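You operate a simulated robot arm through the tools that you are given. There is no shell and no other tool.

Carry out the task below with a simulated two-armed robot. There is one attempt and no reset: what you move stays moved.

Task
Put three scoops of bolts into the orange pan.
Fine: from the bowl beside the orange bucket; pan and bowl stay; orange scoop, put it back in the top steel box; spill none, none in the orange bucket or another pan. Set down upright: orange scoop.

Only the result counts: the job must be done as asked and must still hold three seconds after the hand-in. Knocking over, shifting, dropping, spilling or breaking anything else fails it.

Robot
Two 7-joint arms with two-finger parallel grippers on one trunk that stands fixed in place. Base frame: the origin is at the foot of the trunk, x ahead of it, y to its left, z up. Units: m, rad, N and s.
The left shoulder is at [0.071, 0.156, 0.955], the right one opposite. With the tool pointing down near the work surface each hand reaches from about 0.1 to 0.88 m from the base axis, measured 20 degrees to its own side. Payload 3.91 kg a hand.
The tool frame of a hand sits at the grasp point between the pads (the TCP): z along the fingers, y along the line on which they close. The tips reach 0.03 m beyond it. Largest opening 0.11 m; finger width 0.02, thickness 0.01; the body of the gripper, 0.048 by 0.112 m, starts 0.055 m behind the TCP.
Orientation is that of the tool frame in the base frame, as [roll, pitch, yaw] about the fixed x, y, z axes, in that order (R = Rz(yaw) Ry(pitch) Rx(roll)). With the fingers straight down and closing along the base's y, the tool's x points along the base's -x, its y along +y and its z along -z.

Tools
- The arms move only by the tool play_rows. It takes "left_steps", "right_steps" or both (then of equal length, played together; a hand with none holds still); each is a list of rows, each an object of numbers (a shift or turn left out is 0, a gripper value left out holds the last): "x", "y", "z": the shift along the tool's x, y, z in m; "wx", "wy", "wz": the turn, a rotation vector about the tool's x, y, z in rad. In form: [{"x": .., "y": .., "z": .., "wx": .., "wy": .., "wz": ..}, ...]. A call has 1 to 20 rows; each row is the pose to reach, as a shift and turn from the pose commanded when the call began, along the tool's axes at that moment. "left_gripper" and "right_gripper" are, for a hand that has rows, the gripper command, from -1 (fully open) to 1 (shut), values between in proportion, set as the call begins (left out, the last holds). Each row takes 0.2 s and may step no farther than 0.05 m and 0.15 rad from the row before; otherwise, or with a gripper value out of range, the whole call is refused. Where a pose cannot be reached the arm comes as near as it can. A force on the tool above 40 N (or 10 N above the force at the start of the call, whichever is more), or a blocked arm, ends the call early, and 0.2 s more pass. The fingers move at their own pace (about 0.108 m/s each) and stop on an object; they squeeze with about 39 N. The grip force told is the motor's: it shows also when the fingers shut on nothing. Time passes only in rows, and 0.2 s behind the last, so rows that repeat a pose let the fingers close. The reply holds the time, the measured pose of the TCP, the force on the tool along the base axes, the opening and the grip force, in the units named above and with some noise, with the torque about the TCP (base axes, N m) and any sound that the robot's microphone picked up.
- Cameras (640 x 400 px; columns grow to the right, rows downward): "scene" is now at [0.1352, -0.0148, 1.1717]; the picture's right is [-0.19, -0.98, 0.00], its down [-0.66, 0.12, -0.74] and it looks along [0.73, -0.14, -0.67] (base axes); focal length 214 px, centre (320, 200). "left" rides on the left gripper at [0.072, -0.017, -0.103] in its tool frame; the picture's right is [0.23, 0.97, 0.00], its down [-0.76, 0.18, -0.62] and it looks along [-0.61, 0.14, 0.78] (tool axes); focal length 222 px, centre (320, 200). "right" rides on the right gripper at [0.072, 0.017, -0.103] in its tool frame; the picture's right is [-0.23, 0.97, 0.00], its down [-0.76, -0.18, -0.62] and it looks along [-0.61, -0.14, 0.78] (tool axes); focal length 222 px, centre (320, 200). There is no depth. A picture from a camera that has moved, and an enlarged one, comes with that camera's place and axes in the base frame and with its lens.
- camera(camera): a new picture of that camera. The clock stands still meanwhile.
- lift_body(by): slides the trunk up (or, below 0, down) by that many m; the arms and the scene camera ride with it, the base frame stays. It gives what a move gives, with no picture.
- turn_head(pan, tilt): turns the head with the scene camera to pan (to the left, within 1.501 rad either way) and tilt (down, from -0.506 to 1.204), counted from straight ahead of the robot. It gives what a move gives.
- close_up(camera, box): a new picture of the part [left, top, right, bottom] of that camera's present view, enlarged. The clock stands still meanwhile.
- hand_in(): hands the job in; it is judged then, once.

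Nothing tells you positions but the pictures and the camera data. Unless the task says otherwise, let go and move clear before handing in.

The tools are called after ">>>" by a JSON object that holds its "fn" and its "kwargs". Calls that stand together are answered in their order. play_rows: Moves the arms, as the interface text tells. Its arguments: {"type":"object","properties":{"left_steps":{"type":"array"},"left_gripper":{"type":"number"},"right_steps":{"type":"array"},"right_gripper":{"type":"number"}},"required":[]} The other tools are called the same way: lift_body (by) moves the trunk up or down; turn_head (pan, tilt) turns the head that bears the scene camera; camera (camera) takes a picture; close_up (camera, box) takes an enlarged picture of a part of a camera's view; hand_in () hands the job in.

At the start:

```text
clock: 0.0
left_tcp_pos: [0.648, 0.6045, 0.7654]
left_tcp_rot: [3.141, 0.001, 3.141]
left_wrist_force: [-0.8, -0.8, -0.8]
left_moment: [0.02, -0.01, 0.01]
left_grip_width: 0.1098
left_grasp_force: 0.0
right_tcp_pos: [0.7643, -0.0155, 0.8269]
right_tcp_rot: [3.141, 0.0, -3.141]
right_wrist_force: [0.2, -0.9, -0.1]
right_moment: [-0.01, -0.04, 0.0]
right_grip_width: 0.1101
right_grasp_force: 0.0
trunk travel left (down, up): [-0.4, 0.54]
head pan, tilt (commanded): [-0.187, 0.74]
```

scene: 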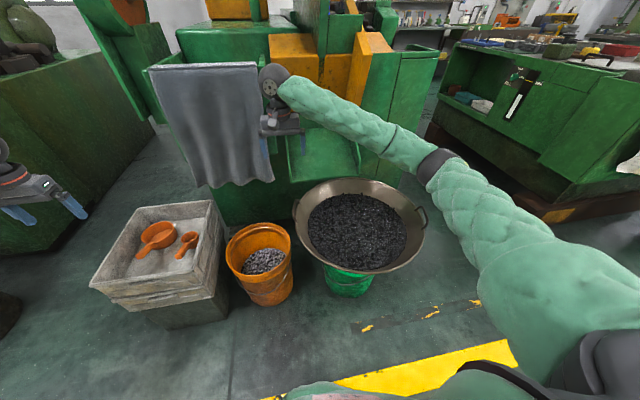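
right: 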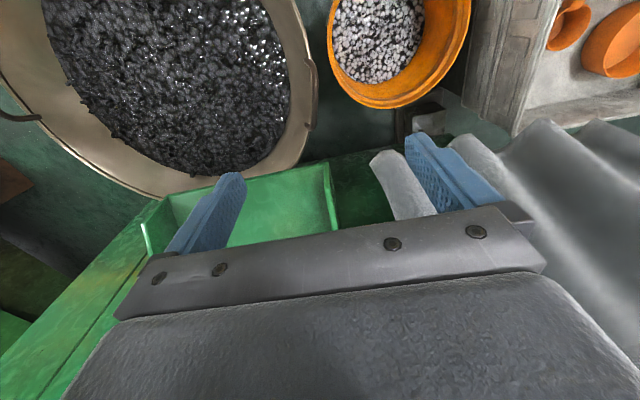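
left: 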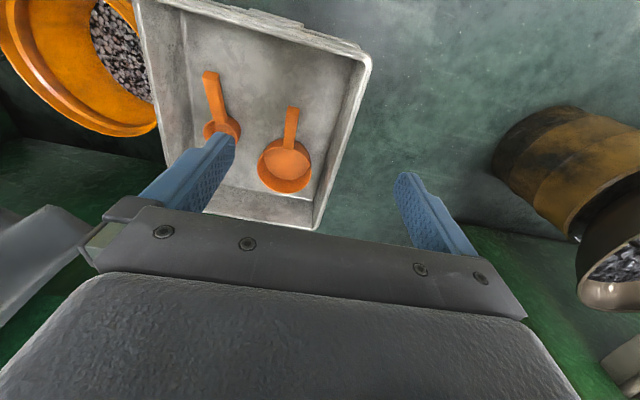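

I see a steel box with two orange handled items, an orange bucket, and a large bowl of dark bolts on a green bucket. I'll take enlarged views before moving anything.

>>> {"fn": "close_up", "kwargs": {"camera": "scene", "box": [80, 180, 240, 330]}}

>>> {"fn": "close_up", "kwargs": {"camera": "scene", "box": [220, 160, 440, 310]}}

>>> {"fn": "close_up", "kwargs": {"camera": "left", "box": [130, 0, 390, 240]}}

>>> {"fn": "close_up", "kwargs": {"camera": "left", "box": [480, 80, 640, 400]}}

```text
2.67 times, centred on (160, 255) of scene
camera zoom: at [0.1352, -0.0148, 1.1717], right [-0.19, -0.98, 0.0], down [-0.66, 0.12, -0.74], along [0.73, -0.14, -0.67], focal length 572 px, centre (747, 53)
```

zoom: 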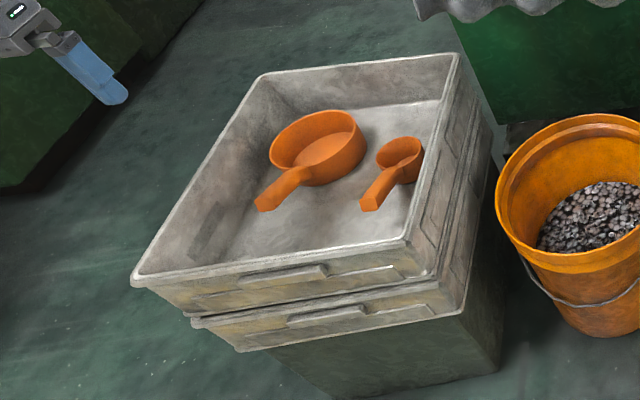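

```text
2.67 times, centred on (330, 235) of scene
camera zoom: at [0.1352, -0.0148, 1.1717], right [-0.19, -0.98, 0.0], down [-0.66, 0.12, -0.74], along [0.73, -0.14, -0.67], focal length 572 px, centre (293, 107)
```

zoom: 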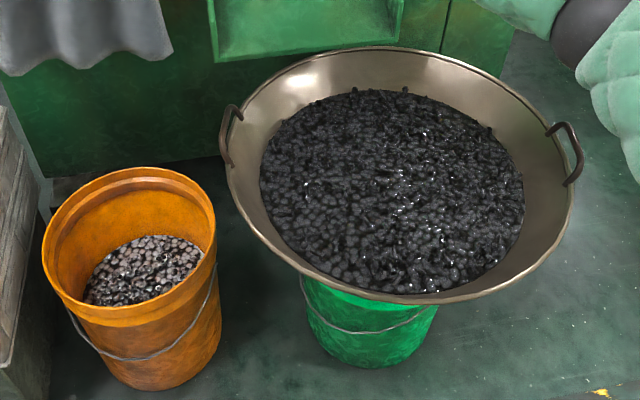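

```text
1.67 times, centred on (260, 120) of left
camera zoom: at [0.5754, 0.5881, 0.87], right [-0.23, 0.97, 0.0], down [0.76, 0.18, 0.62], along [0.61, 0.14, -0.78], focal length 370 px, centre (420, 333)
```

zoom: 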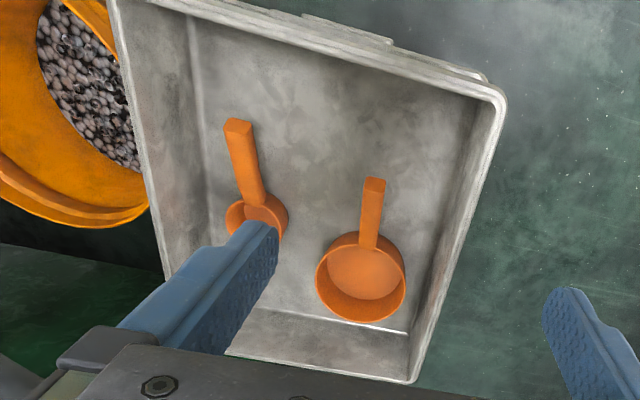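

```text
1.25 times, centred on (560, 240) of left
camera zoom: at [0.5754, 0.5881, 0.87], right [-0.23, 0.97, 0.0], down [0.76, 0.18, 0.62], along [0.61, 0.14, -0.78], focal length 278 px, centre (20, 150)
```

zoom: 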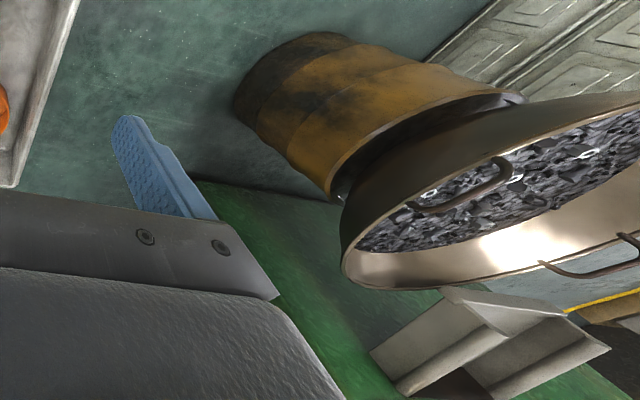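

Two orange cups with handles sit in the top steel box, and there is another bowl on a drum off to the left. I'll look around for the orange pan, since it may be elsewhere.

>>> {"fn": "turn_head", "kwargs": {"pan": 0.7, "tilt": 0.6}}

>>> {"fn": "camera", "kwargs": {"camera": "scene"}}

>>> {"fn": "turn_head", "kwargs": {"pan": 1.4, "tilt": 0.6}}

>>> {"fn": "camera", "kwargs": {"camera": "scene"}}

>>> {"fn": "turn_head", "kwargs": {"pan": -0.8, "tilt": 0.6}}

>>> {"fn": "camera", "kwargs": {"camera": "scene"}}

>>> {"fn": "turn_head", "kwargs": {"pan": -1.45, "tilt": 0.6}}

>>> {"fn": "camera", "kwargs": {"camera": "scene"}}

>>> {"fn": "turn_head", "kwargs": {"pan": 0.0, "tilt": 0.2}}

>>> {"fn": "camera", "kwargs": {"camera": "scene"}}

>>> {"fn": "turn_head", "kwargs": {"pan": 0.0, "tilt": 1.15}}

>>> {"fn": "camera", "kwargs": {"camera": "scene"}}

```text
clock: 1.2
left_tcp_pos: [0.6477, 0.6049, 0.767]
left_tcp_rot: [3.14, 0.0, 3.141]
left_wrist_force: [-0.1, 0.7, 0.7]
left_moment: [-0.01, 0.01, 0.0]
left_grip_width: 0.1102
left_grasp_force: 0.0
right_tcp_pos: [0.7639, -0.0153, 0.8285]
right_tcp_rot: [3.141, 0.0, -3.141]
right_wrist_force: [-0.4, 0.7, 0.2]
right_moment: [0.01, -0.01, -0.01]
right_grip_width: 0.11
right_grasp_force: 0.0
trunk travel left (down, up): [-0.4, 0.54]
head pan, tilt (commanded): [0.7, 0.6]
```

```text
taken
camera scene: at [0.121, 0.0575, 1.1837], right [0.64, -0.77, 0.0], down [-0.43, -0.36, -0.82], along [0.63, 0.53, -0.57], focal length 214 px, centre (320, 200)
```

scene: 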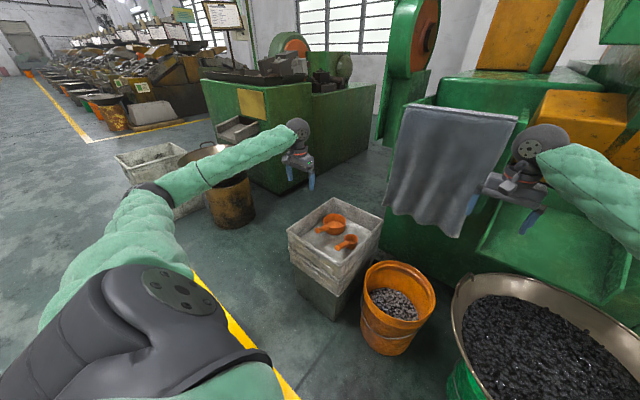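

```text
clock: 2.3
left_tcp_pos: [0.6476, 0.606, 0.7674]
left_tcp_rot: [-3.141, -0.001, 3.141]
left_wrist_force: [-0.5, 0.2, -0.3]
left_moment: [0.0, 0.0, -0.01]
left_grip_width: 0.1103
left_grasp_force: 0.0
right_tcp_pos: [0.7635, -0.0157, 0.828]
right_tcp_rot: [-3.141, 0.0, -3.141]
right_wrist_force: [0.1, -0.4, -0.5]
right_moment: [0.03, 0.02, -0.01]
right_grip_width: 0.1101
right_grasp_force: 0.0
trunk travel left (down, up): [-0.4, 0.54]
head pan, tilt (commanded): [1.4, 0.6]
```

```text
taken
camera scene: at [0.0685, 0.0877, 1.1837], right [0.99, -0.17, 0.0], down [-0.1, -0.56, -0.82], along [0.14, 0.81, -0.57], focal length 214 px, centre (320, 200)
```

scene: 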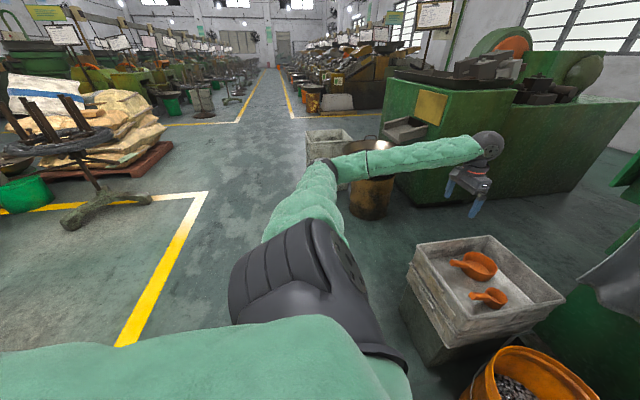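

```text
clock: 4.3
left_tcp_pos: [0.6478, 0.6052, 0.7672]
left_tcp_rot: [3.141, 0.0, -3.141]
left_wrist_force: [0.7, 1.1, -0.6]
left_moment: [0.0, -0.03, 0.02]
left_grip_width: 0.1097
left_grasp_force: 0.1
right_tcp_pos: [0.7642, -0.0165, 0.8285]
right_tcp_rot: [-3.139, 0.0, -3.141]
right_wrist_force: [0.4, -0.8, 0.2]
right_moment: [0.05, 0.02, -0.02]
right_grip_width: 0.11
right_grasp_force: 0.1
trunk travel left (down, up): [-0.4, 0.54]
head pan, tilt (commanded): [-0.799, 0.6]
```

```text
taken
camera scene: at [0.115, -0.0627, 1.1837], right [-0.72, -0.7, 0.0], down [-0.39, 0.4, -0.82], along [0.58, -0.59, -0.57], focal length 214 px, centre (320, 200)
```

scene: 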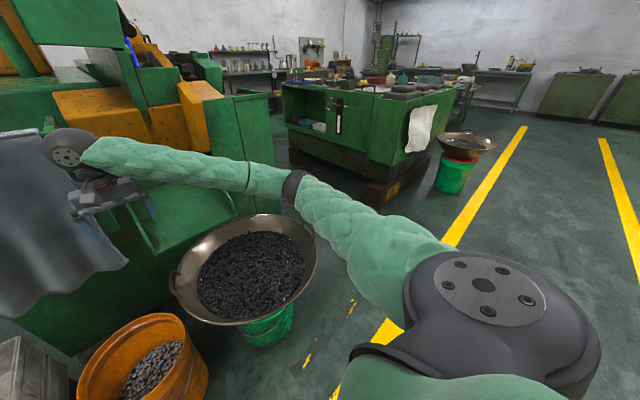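

```text
clock: 5.4
left_tcp_pos: [0.6485, 0.6061, 0.7655]
left_tcp_rot: [3.141, 0.001, -3.141]
left_wrist_force: [-0.2, -0.3, -0.4]
left_moment: [0.0, 0.01, 0.0]
left_grip_width: 0.11
left_grasp_force: 0.1
right_tcp_pos: [0.7637, -0.0149, 0.8272]
right_tcp_rot: [3.141, -0.001, 3.14]
right_wrist_force: [-0.4, 0.7, 0.6]
right_moment: [-0.02, 0.01, -0.01]
right_grip_width: 0.11
right_grasp_force: 0.0
trunk travel left (down, up): [-0.4, 0.54]
head pan, tilt (commanded): [-1.45, 0.6]
```

```text
taken
camera scene: at [0.064, -0.0871, 1.1838], right [-0.99, -0.12, 0.0], down [-0.07, 0.56, -0.83], along [0.1, -0.82, -0.56], focal length 214 px, centre (320, 200)
```

scene: 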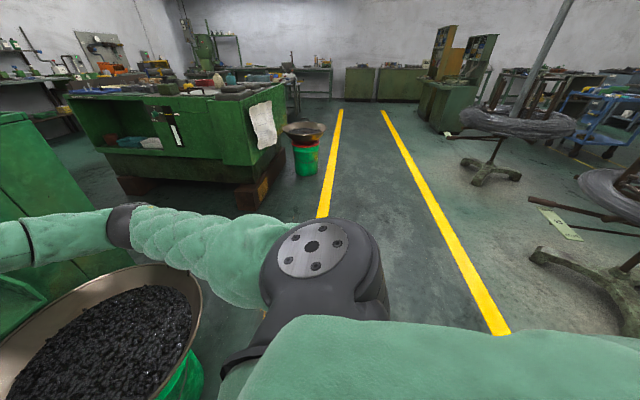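

```text
clock: 6.9
left_tcp_pos: [0.6482, 0.6059, 0.7668]
left_tcp_rot: [3.141, 0.0, -3.141]
left_wrist_force: [0.2, 0.2, -0.1]
left_moment: [-0.04, -0.02, 0.04]
left_grip_width: 0.11
left_grasp_force: 0.1
right_tcp_pos: [0.7646, -0.0161, 0.8281]
right_tcp_rot: [3.141, -0.001, -3.141]
right_wrist_force: [0.0, -0.5, -0.1]
right_moment: [-0.04, -0.02, 0.02]
right_grip_width: 0.1097
right_grasp_force: 0.0
trunk travel left (down, up): [-0.4, 0.54]
head pan, tilt (commanded): [0.0, 0.201]
```

```text
taken
camera scene: at [0.1465, 0.0006, 1.2205], right [0.0, -1.0, 0.0], down [-0.2, 0.0, -0.98], along [0.98, 0.0, -0.2], focal length 214 px, centre (320, 200)
```

scene: 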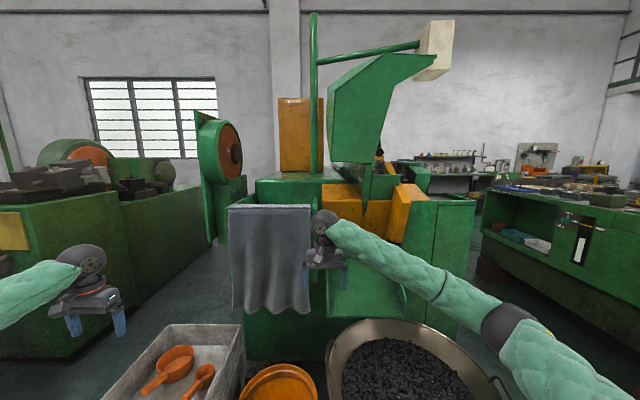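

```text
clock: 8.2
left_tcp_pos: [0.648, 0.6064, 0.7664]
left_tcp_rot: [3.141, 0.0, -3.141]
left_wrist_force: [-0.8, -0.2, -0.8]
left_moment: [-0.02, 0.02, -0.03]
left_grip_width: 0.1101
left_grasp_force: 0.0
right_tcp_pos: [0.7639, -0.0159, 0.8273]
right_tcp_rot: [-3.14, 0.001, -3.142]
right_wrist_force: [-0.1, -0.8, 0.0]
right_moment: [0.0, 0.0, 0.02]
right_grip_width: 0.1097
right_grasp_force: 0.1
trunk travel left (down, up): [-0.4, 0.54]
head pan, tilt (commanded): [0.0, 1.15]
```

```text
taken
camera scene: at [0.113, 0.0006, 1.1421], right [0.0, -1.0, 0.0], down [-0.91, 0.0, -0.41], along [0.41, 0.0, -0.91], focal length 214 px, centre (320, 200)
```

scene: 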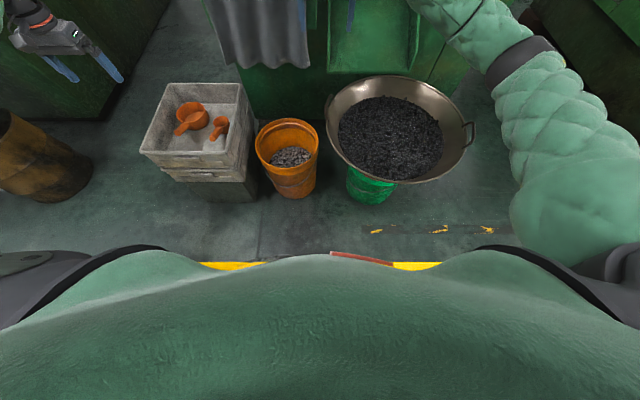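

The larger orange vessel in the box must be the pan, with the smaller handled one the orange scoop, and the large bowl on the green bucket the source. I'll zoom in to measure their positions.

>>> {"fn": "close_up", "kwargs": {"camera": "scene", "box": [130, 70, 290, 210]}}

>>> {"fn": "close_up", "kwargs": {"camera": "scene", "box": [160, 80, 250, 150]}}

>>> {"fn": "close_up", "kwargs": {"camera": "scene", "box": [310, 60, 490, 210]}}

>>> {"fn": "camera", "kwargs": {"camera": "right"}}

>>> {"fn": "camera", "kwargs": {"camera": "left"}}

```text
2.86 times, centred on (210, 140) of scene
camera zoom: at [0.113, 0.0006, 1.1421], right [0.0, -1.0, 0.0], down [-0.91, 0.0, -0.41], along [0.41, 0.0, -0.91], focal length 613 px, centre (634, 371)
```

zoom: 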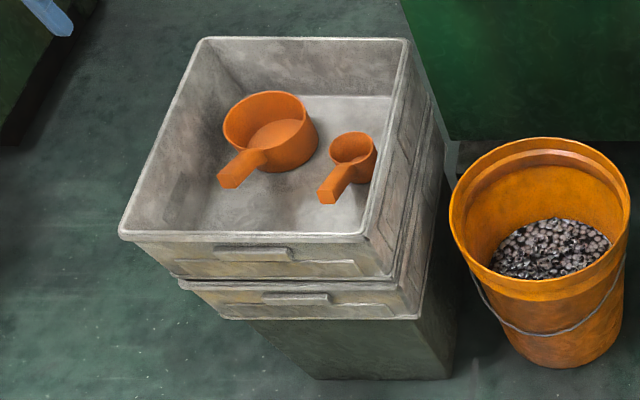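

```text
5.71 times, centred on (205, 115) of scene
camera zoom: at [0.113, 0.0006, 1.1421], right [0.0, -1.0, 0.0], down [-0.91, 0.0, -0.41], along [0.41, 0.0, -0.91], focal length 1226 px, centre (977, 686)
```

zoom: 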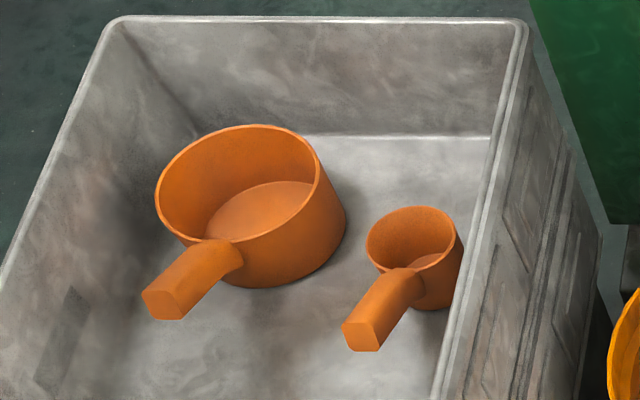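

```text
2.67 times, centred on (400, 135) of scene
camera zoom: at [0.113, 0.0006, 1.1421], right [0.0, -1.0, 0.0], down [-0.91, 0.0, -0.41], along [0.41, 0.0, -0.91], focal length 572 px, centre (107, 373)
```

zoom: 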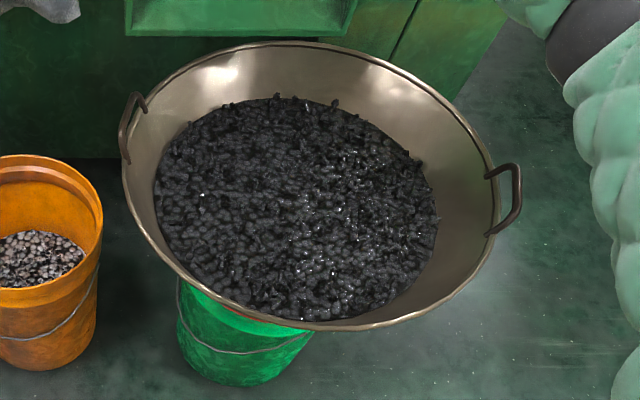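

```text
taken
camera right: at [0.6923, 0.0007, 0.9313], right [0.23, 0.97, 0.0], down [0.76, -0.18, 0.62], along [0.61, -0.14, -0.78], focal length 222 px, centre (320, 200)
```

right: 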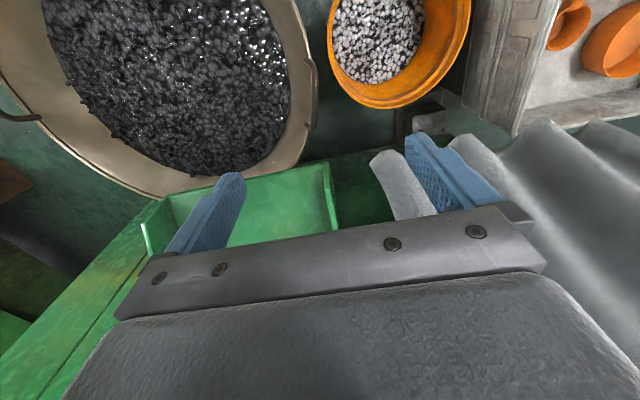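

```text
taken
camera left: at [0.5754, 0.5881, 0.87], right [-0.23, 0.97, 0.0], down [0.76, 0.18, 0.62], along [0.61, 0.14, -0.78], focal length 222 px, centre (320, 200)
```

left: 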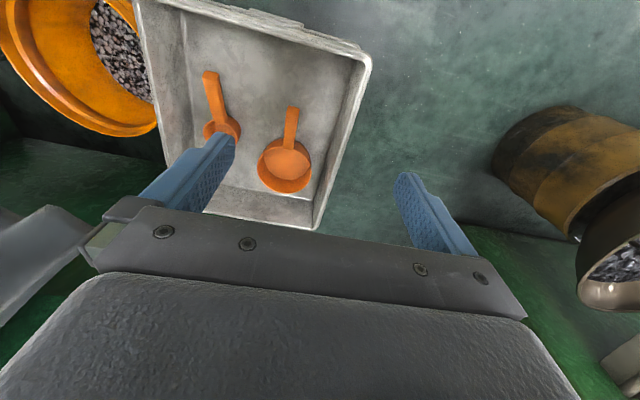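

The bowl rim looks to be near z 0.52, centred about (0.71, -0.28); the box scoop is near (0.77, 0.44, 0.45). First I move the right hand up and to the right, out of the left arm's way.

>>> {"fn": "play_rows", "kwargs": {"right_steps": [{"z": -0.04}, {"z": -0.08}, {"z": -0.12}, {"z": -0.13, "y": -0.045}, {"z": -0.13, "y": -0.09, "x": 0.01}, {"z": -0.13, "y": -0.135, "x": 0.02}, {"z": -0.13, "y": -0.18, "x": 0.035}, {"z": -0.13, "y": -0.225, "x": 0.05}, {"z": -0.13, "y": -0.27, "x": 0.065}, {"z": -0.13, "y": -0.315, "x": 0.08}, {"z": -0.13, "y": -0.36, "x": 0.095}, {"z": -0.13, "y": -0.405, "x": 0.11}, {"z": -0.13, "y": -0.45, "x": 0.125}, {"z": -0.13, "y": -0.495, "x": 0.14}, {"z": -0.13, "y": -0.54, "x": 0.155}]}}

>>> {"fn": "turn_head", "kwargs": {"pan": 0.15, "tilt": 0.85}}

>>> {"fn": "camera", "kwargs": {"camera": "scene"}}

```text
clock: 11.4
left_tcp_pos: [0.6472, 0.6053, 0.768]
left_tcp_rot: [-3.142, -0.001, -3.14]
left_wrist_force: [0.2, -0.2, -0.8]
left_moment: [-0.01, 0.01, 0.02]
left_grip_width: 0.1099
left_grasp_force: 0.1
right_tcp_pos: [0.6111, -0.5535, 0.9601]
right_tcp_rot: [-3.14, -0.001, -3.142]
right_wrist_force: [0.4, 0.5, 0.3]
right_moment: [-0.01, 0.0, 0.02]
right_grip_width: 0.1101
right_grasp_force: 0.1
trunk travel left (down, up): [-0.4, 0.54]
head pan, tilt (commanded): [0.0, 1.15]
```

```text
clock: 12.2
left_tcp_pos: [0.6477, 0.6056, 0.7667]
left_tcp_rot: [-3.14, -0.001, 3.14]
left_wrist_force: [-0.4, -0.3, 0.0]
left_moment: [0.0, 0.0, -0.03]
left_grip_width: 0.11
left_grasp_force: 0.1
right_tcp_pos: [0.6102, -0.5536, 0.9602]
right_tcp_rot: [3.141, 0.0, 3.142]
right_wrist_force: [0.8, -0.4, 0.0]
right_moment: [0.01, 0.01, 0.01]
right_grip_width: 0.1099
right_grasp_force: 0.0
trunk travel left (down, up): [-0.4, 0.54]
head pan, tilt (commanded): [0.15, 0.85]
```

```text
taken
camera scene: at [0.1304, 0.012, 1.1628], right [0.15, -0.99, 0.0], down [-0.74, -0.11, -0.66], along [0.65, 0.1, -0.75], focal length 214 px, centre (320, 200)
```

scene: 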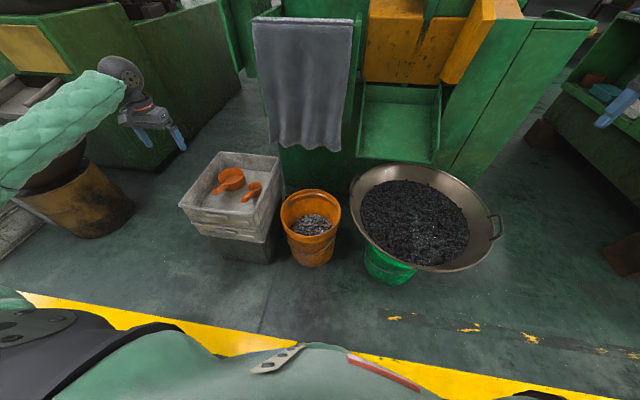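

The right hand is clear. I turn it to look across the bowl and shift the left hand over the scoop for a closer look.

>>> {"fn": "play_rows", "kwargs": {"right_steps": [{"wz": -0.14}, {"wz": -0.28}, {"wz": -0.42}, {"wz": -0.56}, {"wz": -0.7}, {"wz": -0.84}, {"wz": -0.98}, {"wz": -1.12}, {"wz": -1.26}, {"wz": -1.4}, {"wz": -1.5}], "left_steps": [{"x": 0.015, "y": -0.015}, {"x": 0.03, "y": -0.03}, {"x": 0.045, "y": -0.045}, {"x": 0.06, "y": -0.06}, {"x": 0.06, "y": -0.08}, {"x": 0.06, "y": -0.1}, {"x": 0.06, "y": -0.12}, {"x": 0.06, "y": -0.14}, {"x": 0.06, "y": -0.16}, {"x": 0.06, "y": -0.17}, {"x": 0.06, "y": -0.17}]}}

>>> {"fn": "camera", "kwargs": {"camera": "left"}}

>>> {"fn": "camera", "kwargs": {"camera": "right"}}

```text
clock: 14.6
left_tcp_pos: [0.5879, 0.4356, 0.7666]
left_tcp_rot: [-3.14, 0.0, -3.141]
left_wrist_force: [-0.1, 0.0, 0.4]
left_moment: [0.01, -0.03, -0.01]
left_grip_width: 0.1103
left_grasp_force: 0.1
right_tcp_pos: [0.6103, -0.5554, 0.9596]
right_tcp_rot: [-3.141, 0.001, -1.64]
right_wrist_force: [-0.2, -0.2, 0.5]
right_moment: [0.01, 0.01, 0.0]
right_grip_width: 0.11
right_grasp_force: 0.1
trunk travel left (down, up): [-0.4, 0.54]
head pan, tilt (commanded): [0.15, 0.85]
```

```text
taken
camera left: at [0.5155, 0.4186, 0.8708], right [-0.23, 0.97, 0.0], down [0.76, 0.18, 0.62], along [0.61, 0.14, -0.78], focal length 222 px, centre (320, 200)
```

left: 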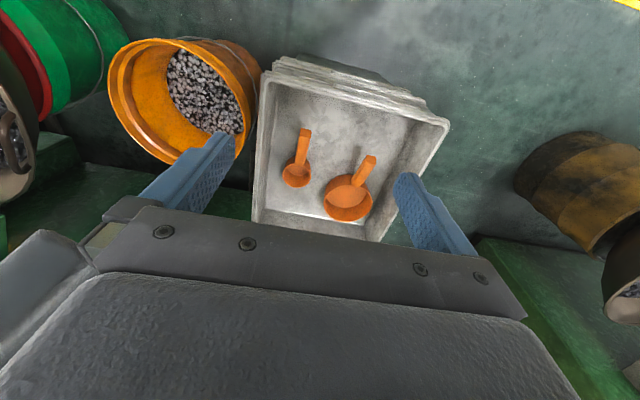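

```text
taken
camera right: at [0.588, -0.6271, 1.0619], right [-0.96, 0.29, 0.0], down [0.23, 0.75, 0.62], along [0.18, 0.6, -0.78], focal length 222 px, centre (320, 200)
```

right: 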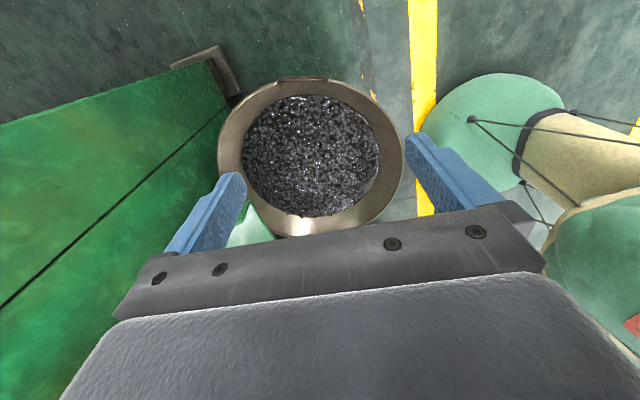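

Both hand cameras now see their targets. I enlarge the box view for measurement.

>>> {"fn": "close_up", "kwargs": {"camera": "left", "box": [250, 50, 460, 250]}}

>>> {"fn": "close_up", "kwargs": {"camera": "left", "box": [270, 110, 390, 230]}}

>>> {"fn": "close_up", "kwargs": {"camera": "right", "box": [210, 60, 420, 250]}}

>>> {"fn": "close_up", "kwargs": {"camera": "scene", "box": [170, 140, 290, 270]}}

```text
2.00 times, centred on (355, 150) of left
camera zoom: at [0.5155, 0.4186, 0.8708], right [-0.23, 0.97, 0.0], down [0.76, 0.18, 0.62], along [0.61, 0.14, -0.78], focal length 444 px, centre (250, 300)
```

zoom: 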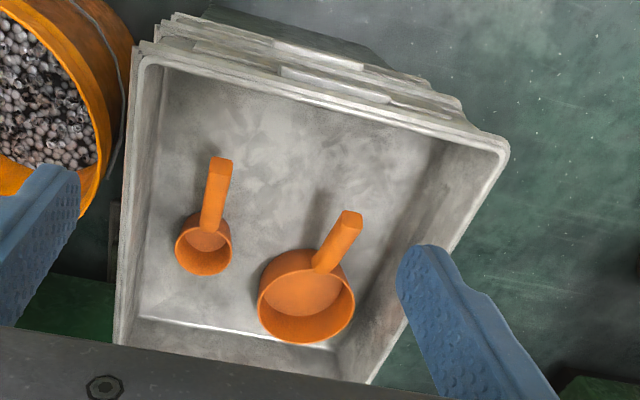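

```text
3.33 times, centred on (330, 170) of left
camera zoom: at [0.5155, 0.4186, 0.8708], right [-0.23, 0.97, 0.0], down [0.76, 0.18, 0.62], along [0.61, 0.14, -0.78], focal length 740 px, centre (287, 300)
```

zoom: 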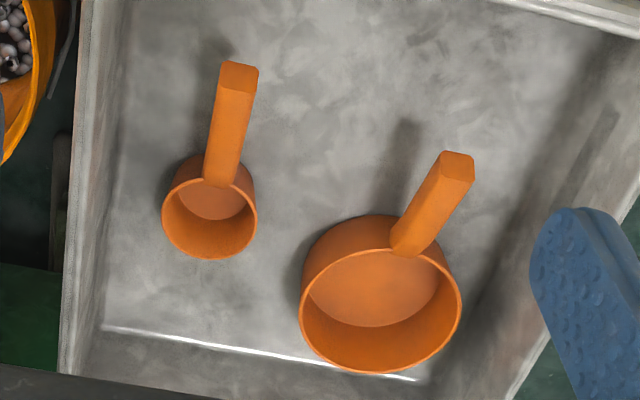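

```text
2.11 times, centred on (315, 155) of right
camera zoom: at [0.588, -0.6271, 1.0619], right [-0.96, 0.29, 0.0], down [0.23, 0.75, 0.62], along [0.18, 0.6, -0.78], focal length 468 px, centre (330, 295)
```

zoom: 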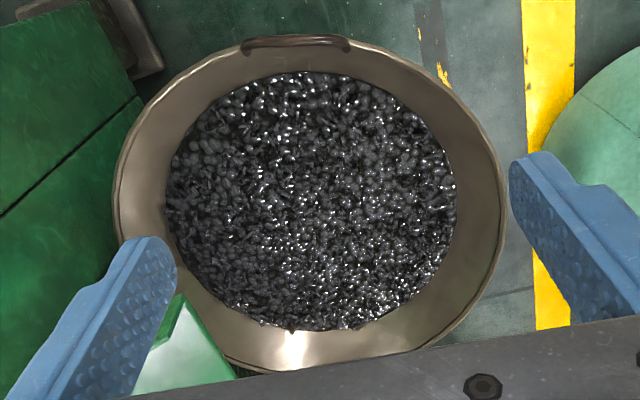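

```text
3.08 times, centred on (230, 205) of scene
camera zoom: at [0.1304, 0.0121, 1.1629], right [0.15, -0.99, 0.0], down [-0.74, -0.11, -0.66], along [0.65, 0.1, -0.75], focal length 660 px, centre (597, 185)
```

zoom: 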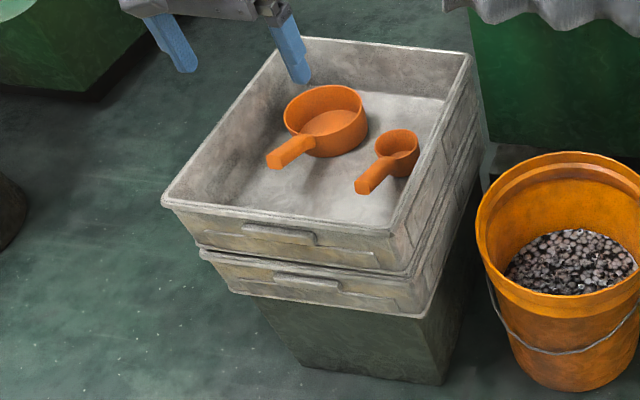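

Box rim comes out at z ≈ 0.478 (x 0.60–0.98, y 0.36–0.67), floor ≈ 0.395; scoop cup centre (0.797, 0.429), handle end (0.68, 0.429, 0.466); pan centre (0.842, 0.565), rim ≈ 0.447. I look at the hand's shape to judge clearances for a pitched grip.

>>> {"fn": "turn_head", "kwargs": {"pan": 0.6, "tilt": 0.6}}

>>> {"fn": "camera", "kwargs": {"camera": "scene"}}

>>> {"fn": "close_up", "kwargs": {"camera": "scene", "box": [180, 80, 380, 240]}}

```text
clock: 15.5
left_tcp_pos: [0.5889, 0.4364, 0.7675]
left_tcp_rot: [3.142, -0.001, -3.14]
left_wrist_force: [0.1, -0.8, 0.1]
left_moment: [-0.01, -0.02, -0.02]
left_grip_width: 0.11
left_grasp_force: 0.0
right_tcp_pos: [0.6096, -0.5552, 0.9589]
right_tcp_rot: [-3.141, 0.002, -1.643]
right_wrist_force: [-0.8, 0.4, 1.4]
right_moment: [0.01, 0.0, 0.0]
right_grip_width: 0.1101
right_grasp_force: 0.1
trunk travel left (down, up): [-0.4, 0.54]
head pan, tilt (commanded): [0.6, 0.6]
```

```text
taken
camera scene: at [0.1262, 0.0502, 1.1837], right [0.56, -0.83, 0.0], down [-0.47, -0.32, -0.82], along [0.68, 0.47, -0.57], focal length 214 px, centre (320, 200)
```

scene: 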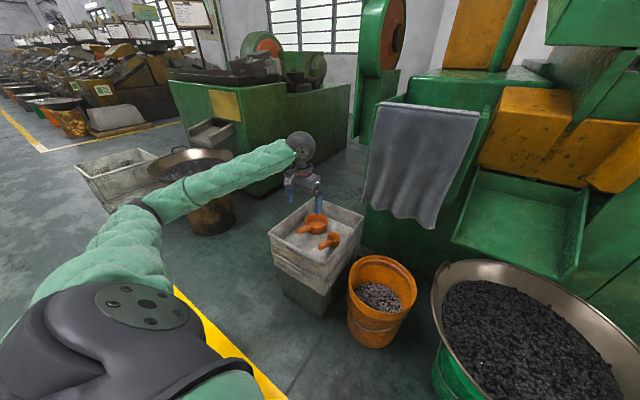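

```text
2.50 times, centred on (280, 160) of scene
camera zoom: at [0.1262, 0.0502, 1.1837], right [0.56, -0.83, 0.0], down [-0.47, -0.32, -0.82], along [0.68, 0.47, -0.57], focal length 536 px, centre (420, 300)
```

zoom: 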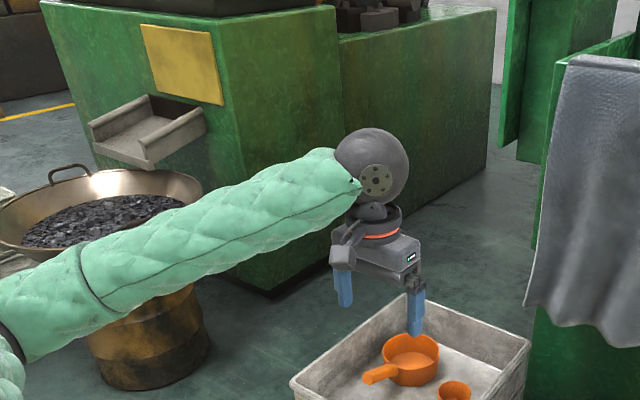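

The hand is compact with a small camera box on the robot side. I dry-run a forward-pitched hand pose above the box to see whether the arm can do it.

>>> {"fn": "play_rows", "kwargs": {"left_steps": [{"wy": -0.13, "x": -0.01}, {"wy": -0.26, "x": -0.02}, {"wy": -0.39, "x": -0.03}, {"wy": -0.52, "x": -0.04}, {"wy": -0.65, "x": -0.05}, {"wy": -0.785, "x": -0.06}, {"wy": -0.785, "x": -0.06}]}}

>>> {"fn": "camera", "kwargs": {"camera": "scene"}}

>>> {"fn": "camera", "kwargs": {"camera": "left"}}

```text
clock: 17.1
left_tcp_pos: [0.6475, 0.4364, 0.7672]
left_tcp_rot: [-3.141, 0.787, -3.141]
left_wrist_force: [-0.1, 0.2, 0.9]
left_moment: [0.02, 0.02, 0.05]
left_grip_width: 0.11
left_grasp_force: 0.0
right_tcp_pos: [0.6097, -0.5552, 0.9589]
right_tcp_rot: [3.141, 0.0, -1.644]
right_wrist_force: [0.7, -0.1, 0.7]
right_moment: [-0.01, 0.02, -0.01]
right_grip_width: 0.1099
right_grasp_force: 0.0
trunk travel left (down, up): [-0.4, 0.54]
head pan, tilt (commanded): [0.6, 0.6]
```

```text
taken
camera scene: at [0.1261, 0.0502, 1.1838], right [0.56, -0.83, 0.0], down [-0.47, -0.32, -0.82], along [0.68, 0.47, -0.57], focal length 214 px, centre (320, 200)
```

scene: 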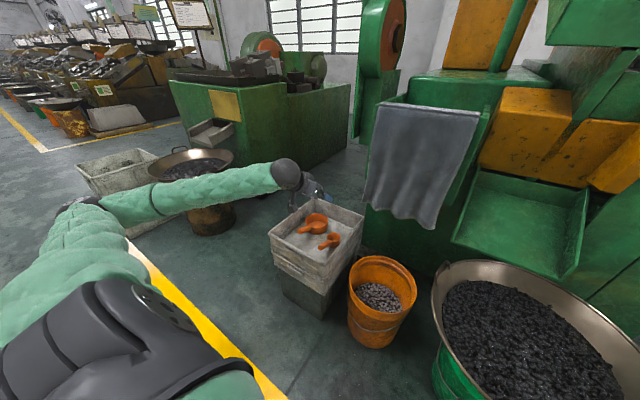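

```text
taken
camera left: at [0.5227, 0.4183, 0.7894], right [-0.16, 0.97, -0.16], down [0.1, 0.18, 0.98], along [0.98, 0.14, -0.12], focal length 222 px, centre (320, 200)
```

left: 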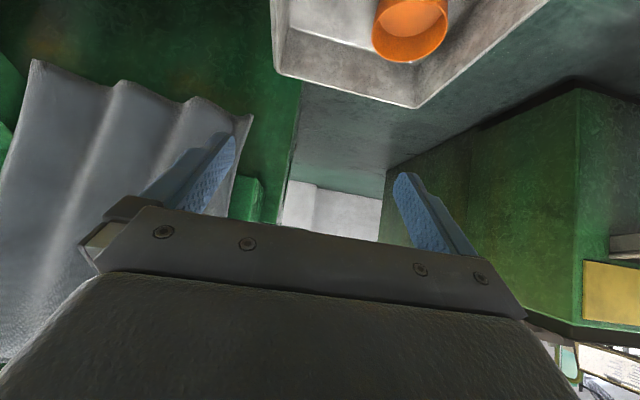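

The forward pitch is reachable. Next I dry-run rolling the hand about its own axis, as a pour would need.

>>> {"fn": "play_rows", "kwargs": {"left_steps": [{"wz": 0.145}, {"wz": 0.29}, {"wz": 0.435}, {"wz": 0.58}, {"wz": 0.725}, {"wz": 0.87}, {"wz": 1.015}, {"wz": 1.16}, {"wz": 1.305}, {"wz": 1.45}, {"wz": 1.595}, {"wz": 1.74}, {"wz": 1.885}, {"wz": 2.03}, {"wz": 2.175}, {"wz": 2.32}, {"wz": 2.465}, {"wz": 2.6}, {"wz": 2.6}]}}

>>> {"fn": "camera", "kwargs": {"camera": "scene"}}

```text
clock: 21.1
left_tcp_pos: [0.6476, 0.4348, 0.7672]
left_tcp_rot: [2.666, -0.651, 0.703]
left_wrist_force: [0.7, -0.4, -0.5]
left_moment: [0.0, -0.01, 0.02]
left_grip_width: 0.1099
left_grasp_force: 0.0
right_tcp_pos: [0.6104, -0.5562, 0.9592]
right_tcp_rot: [-3.141, 0.0, -1.643]
right_wrist_force: [-0.4, -0.2, 0.9]
right_moment: [0.02, 0.0, 0.0]
right_grip_width: 0.11
right_grasp_force: 0.0
trunk travel left (down, up): [-0.4, 0.54]
head pan, tilt (commanded): [0.6, 0.6]
```

```text
taken
camera scene: at [0.1261, 0.0503, 1.1837], right [0.56, -0.83, 0.0], down [-0.47, -0.32, -0.82], along [0.68, 0.47, -0.57], focal length 214 px, centre (320, 200)
```

scene: 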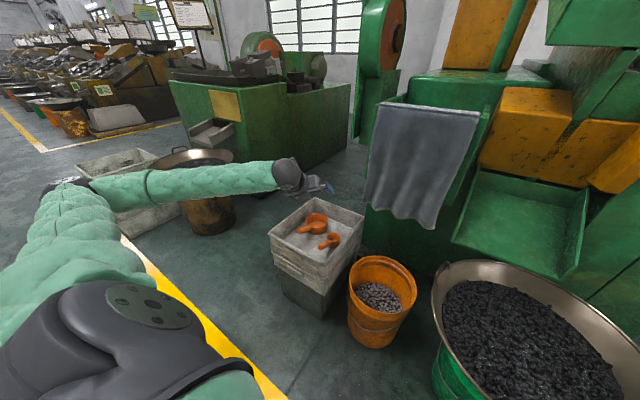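

The roll to about 150° works. Now I dry-run lifting the fingers toward horizontal over the pan while rolled.

>>> {"fn": "play_rows", "kwargs": {"left_steps": [{"wx": -0.067, "wy": 0.112, "x": 0.015, "y": -0.0134, "z": 0.02}, {"wx": -0.134, "wy": 0.224, "x": 0.03, "y": -0.0268, "z": 0.04}, {"wx": -0.2, "wy": 0.336, "x": 0.045, "y": -0.04, "z": 0.06}, {"wx": -0.268, "wy": 0.448, "x": 0.06, "y": -0.0536, "z": 0.08}, {"wx": -0.335, "wy": 0.56, "x": 0.075, "y": -0.067, "z": 0.1}, {"wx": -0.403, "wy": 0.673, "x": 0.0895, "y": -0.0806, "z": 0.12}, {"wx": -0.403, "wy": 0.673, "x": 0.0895, "y": -0.0806, "z": 0.12}]}}

>>> {"fn": "camera", "kwargs": {"camera": "scene"}}

>>> {"fn": "camera", "kwargs": {"camera": "left"}}

```text
clock: 22.7
left_tcp_pos: [0.7558, 0.5507, 0.7053]
left_tcp_rot: [1.573, -1.03, 1.572]
left_wrist_force: [0.5, -1.1, 0.3]
left_moment: [0.0, 0.0, -0.02]
left_grip_width: 0.11
left_grasp_force: 0.1
right_tcp_pos: [0.6089, -0.5562, 0.9587]
right_tcp_rot: [3.141, 0.0, -1.639]
right_wrist_force: [-0.5, 0.7, 0.6]
right_moment: [0.0, 0.0, 0.01]
right_grip_width: 0.1101
right_grasp_force: 0.0
trunk travel left (down, up): [-0.4, 0.54]
head pan, tilt (commanded): [0.6, 0.6]
```

```text
taken
camera scene: at [0.1259, 0.05, 1.1838], right [0.57, -0.82, 0.0], down [-0.47, -0.32, -0.83], along [0.68, 0.47, -0.56], focal length 214 px, centre (320, 200)
```

scene: 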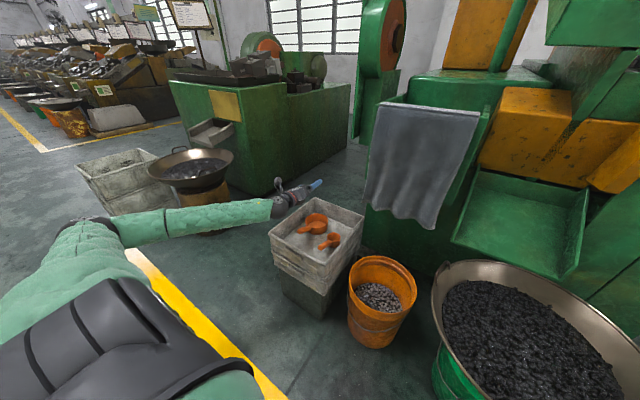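

```text
taken
camera left: at [0.6525, 0.6011, 0.7587], right [0.0, -0.72, 0.7], down [-0.62, -0.55, -0.56], along [0.78, -0.43, -0.45], focal length 222 px, centre (320, 200)
```

left: 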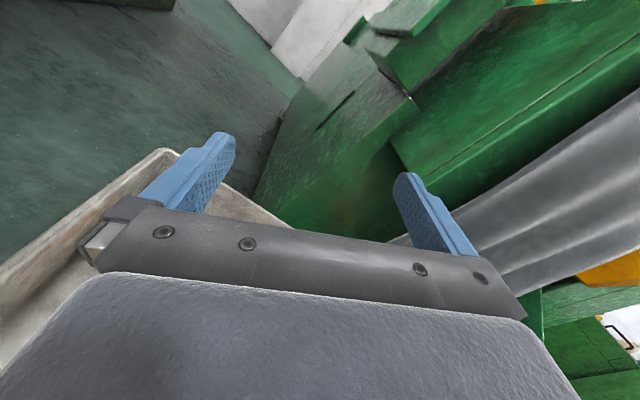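

The pour pose (fingers horizontal, rolled ~150°) is reachable over the pan. I now unwind the hand back to its forward-pitched attitude.

>>> {"fn": "play_rows", "kwargs": {"left_steps": [{"wx": 0.067, "wy": -0.112, "x": -0.008, "y": 0.014, "z": -0.01}, {"wx": 0.134, "wy": -0.224, "x": -0.017, "y": 0.028, "z": -0.02}, {"wx": 0.2, "wy": -0.336, "x": -0.025, "y": 0.042, "z": -0.03}, {"wx": 0.268, "wy": -0.448, "x": -0.034, "y": 0.056, "z": -0.04}, {"wx": 0.335, "wy": -0.56, "x": -0.042, "y": 0.07, "z": -0.05}, {"wx": 0.403, "wy": -0.673, "x": -0.0515, "y": 0.0857, "z": -0.06}, {"wx": 0.403, "wy": -0.673, "x": -0.0515, "y": 0.0857, "z": -0.06}]}}

>>> {"fn": "play_rows", "kwargs": {"left_steps": [{"wz": -0.145}, {"wz": -0.29}, {"wz": -0.435}, {"wz": -0.58}, {"wz": -0.725}, {"wz": -0.87}, {"wz": -1.015}, {"wz": -1.16}, {"wz": -1.305}, {"wz": -1.45}, {"wz": -1.595}, {"wz": -1.74}, {"wz": -1.885}, {"wz": -2.03}, {"wz": -2.175}, {"wz": -2.32}, {"wz": -2.465}, {"wz": -2.6}, {"wz": -2.6}]}}

```text
clock: 24.3
left_tcp_pos: [0.6959, 0.4506, 0.7097]
left_tcp_rot: [2.667, -0.648, 0.705]
left_wrist_force: [-0.7, 0.7, 1.0]
left_moment: [-0.01, 0.0, 0.02]
left_grip_width: 0.11
left_grasp_force: 0.0
right_tcp_pos: [0.61, -0.5552, 0.9594]
right_tcp_rot: [-3.141, 0.001, -1.642]
right_wrist_force: [0.5, -0.1, 0.6]
right_moment: [-0.01, 0.03, 0.02]
right_grip_width: 0.1101
right_grasp_force: 0.1
trunk travel left (down, up): [-0.4, 0.54]
head pan, tilt (commanded): [0.6, 0.6]
```

```text
clock: 28.3
left_tcp_pos: [0.6969, 0.4499, 0.7076]
left_tcp_rot: [3.141, 0.785, -3.141]
left_wrist_force: [-0.5, -0.3, 0.6]
left_moment: [0.0, 0.03, 0.01]
left_grip_width: 0.1099
left_grasp_force: 0.0
right_tcp_pos: [0.608, -0.5562, 0.9586]
right_tcp_rot: [3.14, 0.0, -1.641]
right_wrist_force: [0.0, 0.4, 0.4]
right_moment: [-0.03, 0.03, -0.05]
right_grip_width: 0.1099
right_grasp_force: 0.0
trunk travel left (down, up): [-0.4, 0.54]
head pan, tilt (commanded): [0.6, 0.6]
```

The hand is back to its forward pitch. I now dry-run the carry across to above the bowl.

>>> {"fn": "play_rows", "kwargs": {"left_steps": [{"x": 0.003, "y": -0.045, "z": -0.0075}, {"x": 0.006, "y": -0.09, "z": -0.015}, {"x": 0.009, "y": -0.135, "z": -0.0225}, {"x": 0.012, "y": -0.18, "z": -0.03}, {"x": 0.015, "y": -0.225, "z": -0.0375}, {"x": 0.018, "y": -0.27, "z": -0.045}, {"x": 0.021, "y": -0.315, "z": -0.0525}, {"x": 0.024, "y": -0.36, "z": -0.06}, {"x": 0.027, "y": -0.405, "z": -0.0675}, {"x": 0.03, "y": -0.45, "z": -0.075}, {"x": 0.033, "y": -0.495, "z": -0.0825}, {"x": 0.036, "y": -0.54, "z": -0.09}, {"x": 0.039, "y": -0.585, "z": -0.098}, {"x": 0.039, "y": -0.6, "z": -0.098}]}}

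>>> {"fn": "turn_head", "kwargs": {"pan": 0.0, "tilt": 0.8}}

>>> {"fn": "camera", "kwargs": {"camera": "scene"}}

>>> {"fn": "camera", "kwargs": {"camera": "right"}}

```text
clock: 31.3
left_tcp_pos: [0.6061, -0.1381, 0.7464]
left_tcp_rot: [3.107, 0.795, 3.131]
left_wrist_force: [0.7, -0.3, 0.8]
left_moment: [-0.01, 0.0, -0.04]
left_grip_width: 0.1102
left_grasp_force: 0.0
right_tcp_pos: [0.6109, -0.5557, 0.9581]
right_tcp_rot: [-3.141, -0.002, -1.64]
right_wrist_force: [0.4, -0.1, -0.3]
right_moment: [0.0, 0.04, 0.05]
right_grip_width: 0.11
right_grasp_force: 0.2
trunk travel left (down, up): [-0.4, 0.54]
head pan, tilt (commanded): [0.6, 0.6]
```

```text
clock: 32.3
left_tcp_pos: [0.6058, -0.1389, 0.7469]
left_tcp_rot: [3.107, 0.797, 3.128]
left_wrist_force: [-0.8, -0.1, -0.7]
left_moment: [-0.02, -0.03, 0.02]
left_grip_width: 0.1103
left_grasp_force: 0.0
right_tcp_pos: [0.61, -0.5544, 0.958]
right_tcp_rot: [3.141, 0.0, -1.643]
right_wrist_force: [0.1, 0.8, 0.0]
right_moment: [-0.01, 0.02, 0.01]
right_grip_width: 0.11
right_grasp_force: 0.0
trunk travel left (down, up): [-0.4, 0.54]
head pan, tilt (commanded): [0.0, 0.799]
```

```text
taken
camera scene: at [0.1339, 0.0, 1.1669], right [0.0, -1.0, 0.0], down [-0.72, 0.0, -0.7], along [0.7, 0.0, -0.72], focal length 214 px, centre (320, 200)
```

scene: 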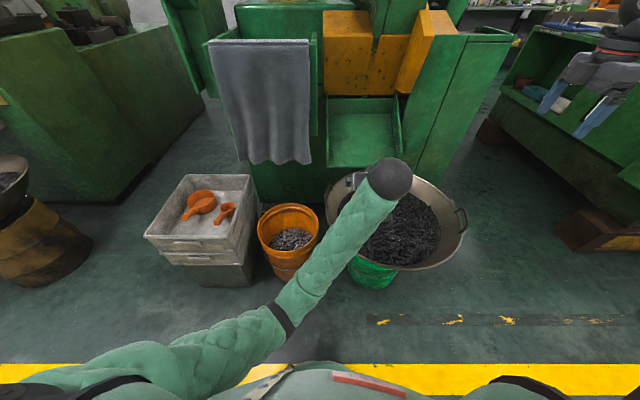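

```text
taken
camera right: at [0.588, -0.6274, 1.0617], right [-0.96, 0.3, 0.0], down [0.23, 0.75, 0.62], along [0.18, 0.6, -0.78], focal length 222 px, centre (320, 200)
```

right: 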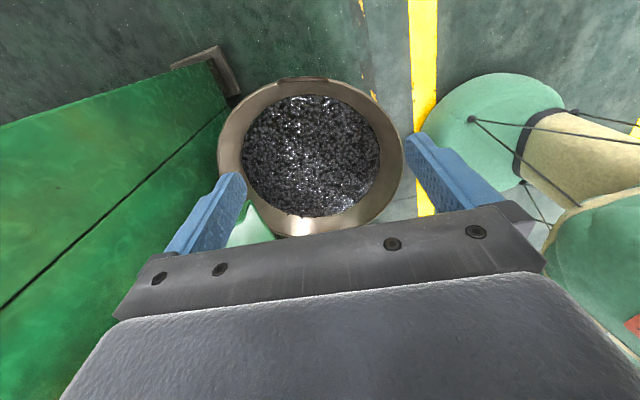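

The hand falls slightly short of the commanded pose over the bowl facing straight ahead, so a joint limit is near. I try yawing it to the right, which should suit the arm better, and raise the right camera's view.

>>> {"fn": "play_rows", "kwargs": {"left_steps": [{"wx": 0.08, "wz": 0.08, "x": 0.003, "y": -0.007, "z": 0.007}, {"wx": 0.16, "wz": 0.16, "x": 0.006, "y": -0.014, "z": 0.014}, {"wx": 0.24, "wz": 0.24, "x": 0.009, "y": -0.021, "z": 0.021}, {"wx": 0.32, "wz": 0.32, "x": 0.012, "y": -0.028, "z": 0.028}, {"wx": 0.4, "wz": 0.4, "x": 0.015, "y": -0.035, "z": 0.035}, {"wx": 0.48, "wz": 0.48, "x": 0.018, "y": -0.042, "z": 0.042}, {"wx": 0.555, "wz": 0.555, "x": 0.021, "y": -0.05, "z": 0.05}, {"wx": 0.555, "wz": 0.555, "x": 0.021, "y": -0.05, "z": 0.05}], "right_steps": [{"wx": 0.01, "wy": -0.05}, {"wx": 0.02, "wy": -0.1}, {"wx": 0.03, "wy": -0.15}, {"wx": 0.04, "wy": -0.2}, {"wx": 0.05, "wy": -0.25}, {"wx": 0.07, "wy": -0.3}, {"wx": 0.08, "wy": -0.35}, {"wx": 0.08, "wy": -0.35}]}}

>>> {"fn": "camera", "kwargs": {"camera": "scene"}}

>>> {"fn": "camera", "kwargs": {"camera": "right"}}

```text
clock: 34.1
left_tcp_pos: [0.6203, -0.2028, 0.698]
left_tcp_rot: [-3.14, 0.782, 2.355]
left_wrist_force: [-0.5, -0.4, -0.6]
left_moment: [0.0, -0.02, 0.0]
left_grip_width: 0.1097
left_grasp_force: 0.0
right_tcp_pos: [0.6089, -0.5558, 0.9584]
right_tcp_rot: [-3.058, 0.351, -1.627]
right_wrist_force: [-0.3, 0.9, 0.0]
right_moment: [0.0, 0.05, 0.03]
right_grip_width: 0.1102
right_grasp_force: 0.1
trunk travel left (down, up): [-0.4, 0.54]
head pan, tilt (commanded): [0.0, 0.799]
```

```text
taken
camera scene: at [0.1337, -0.0001, 1.1669], right [0.0, -1.0, 0.0], down [-0.72, 0.0, -0.7], along [0.7, 0.0, -0.72], focal length 214 px, centre (320, 200)
```

scene: 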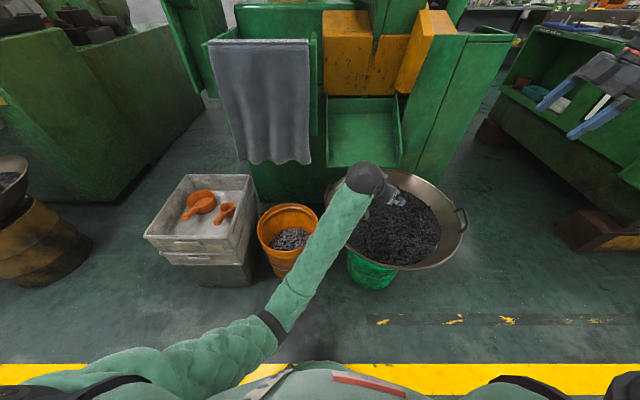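

```text
taken
camera right: at [0.5784, -0.658, 1.0279], right [-0.96, 0.3, 0.0], down [0.15, 0.49, 0.86], along [0.25, 0.82, -0.51], focal length 222 px, centre (320, 200)
```

right: 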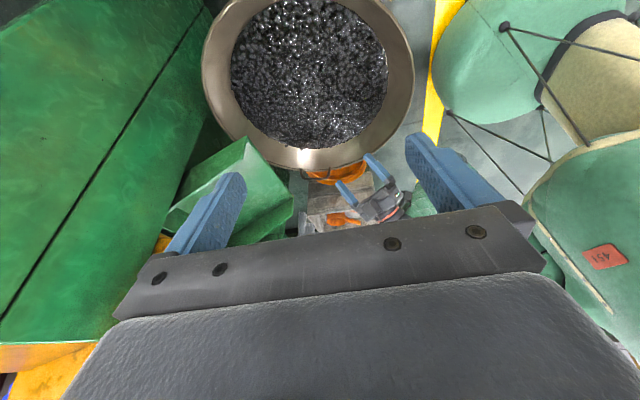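

The yawed pose is reached exactly and both cameras see it. One more dry run: the dipping tilt.

>>> {"fn": "play_rows", "kwargs": {"left_steps": [{"wy": 0.14, "z": 0.01}, {"wy": 0.28, "z": 0.02}, {"wy": 0.42, "z": 0.03}, {"wy": 0.56, "z": 0.04}, {"wy": 0.7, "z": 0.05}, {"wy": 0.84, "z": 0.06}, {"wy": 0.98, "z": 0.07}, {"wy": 1.12, "z": 0.08}, {"wy": 1.22, "z": 0.08}, {"wy": 1.22, "z": 0.08}]}}

>>> {"fn": "camera", "kwargs": {"camera": "scene"}}

>>> {"fn": "camera", "kwargs": {"camera": "right"}}

```text
clock: 36.3
left_tcp_pos: [0.6627, -0.2396, 0.6414]
left_tcp_rot: [-3.141, -0.436, 2.357]
left_wrist_force: [0.1, -0.5, -0.4]
left_moment: [0.0, -0.01, -0.01]
left_grip_width: 0.1099
left_grasp_force: 0.0
right_tcp_pos: [0.6091, -0.5556, 0.957]
right_tcp_rot: [-3.058, 0.349, -1.626]
right_wrist_force: [-0.5, -0.8, 0.0]
right_moment: [0.01, -0.01, -0.02]
right_grip_width: 0.1099
right_grasp_force: 0.1
trunk travel left (down, up): [-0.4, 0.54]
head pan, tilt (commanded): [0.0, 0.799]
```

```text
taken
camera scene: at [0.134, 0.0001, 1.1668], right [0.0, -1.0, 0.0], down [-0.72, 0.0, -0.7], along [0.7, 0.0, -0.72], focal length 214 px, centre (320, 200)
```

scene: 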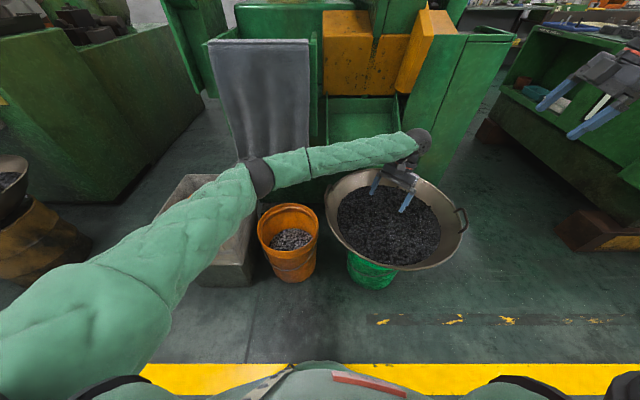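

```text
taken
camera right: at [0.5787, -0.6577, 1.0277], right [-0.96, 0.3, 0.0], down [0.15, 0.49, 0.86], along [0.25, 0.82, -0.51], focal length 222 px, centre (320, 200)
```

right: 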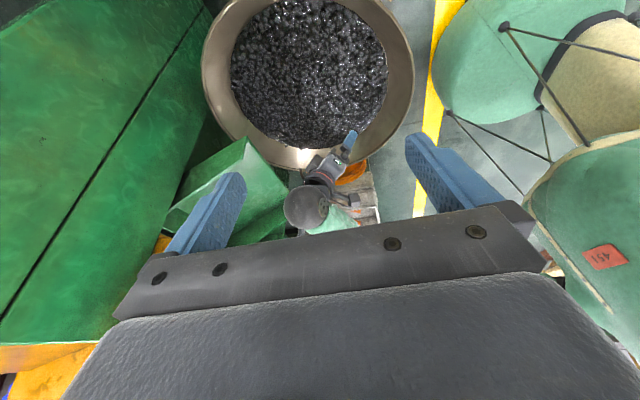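

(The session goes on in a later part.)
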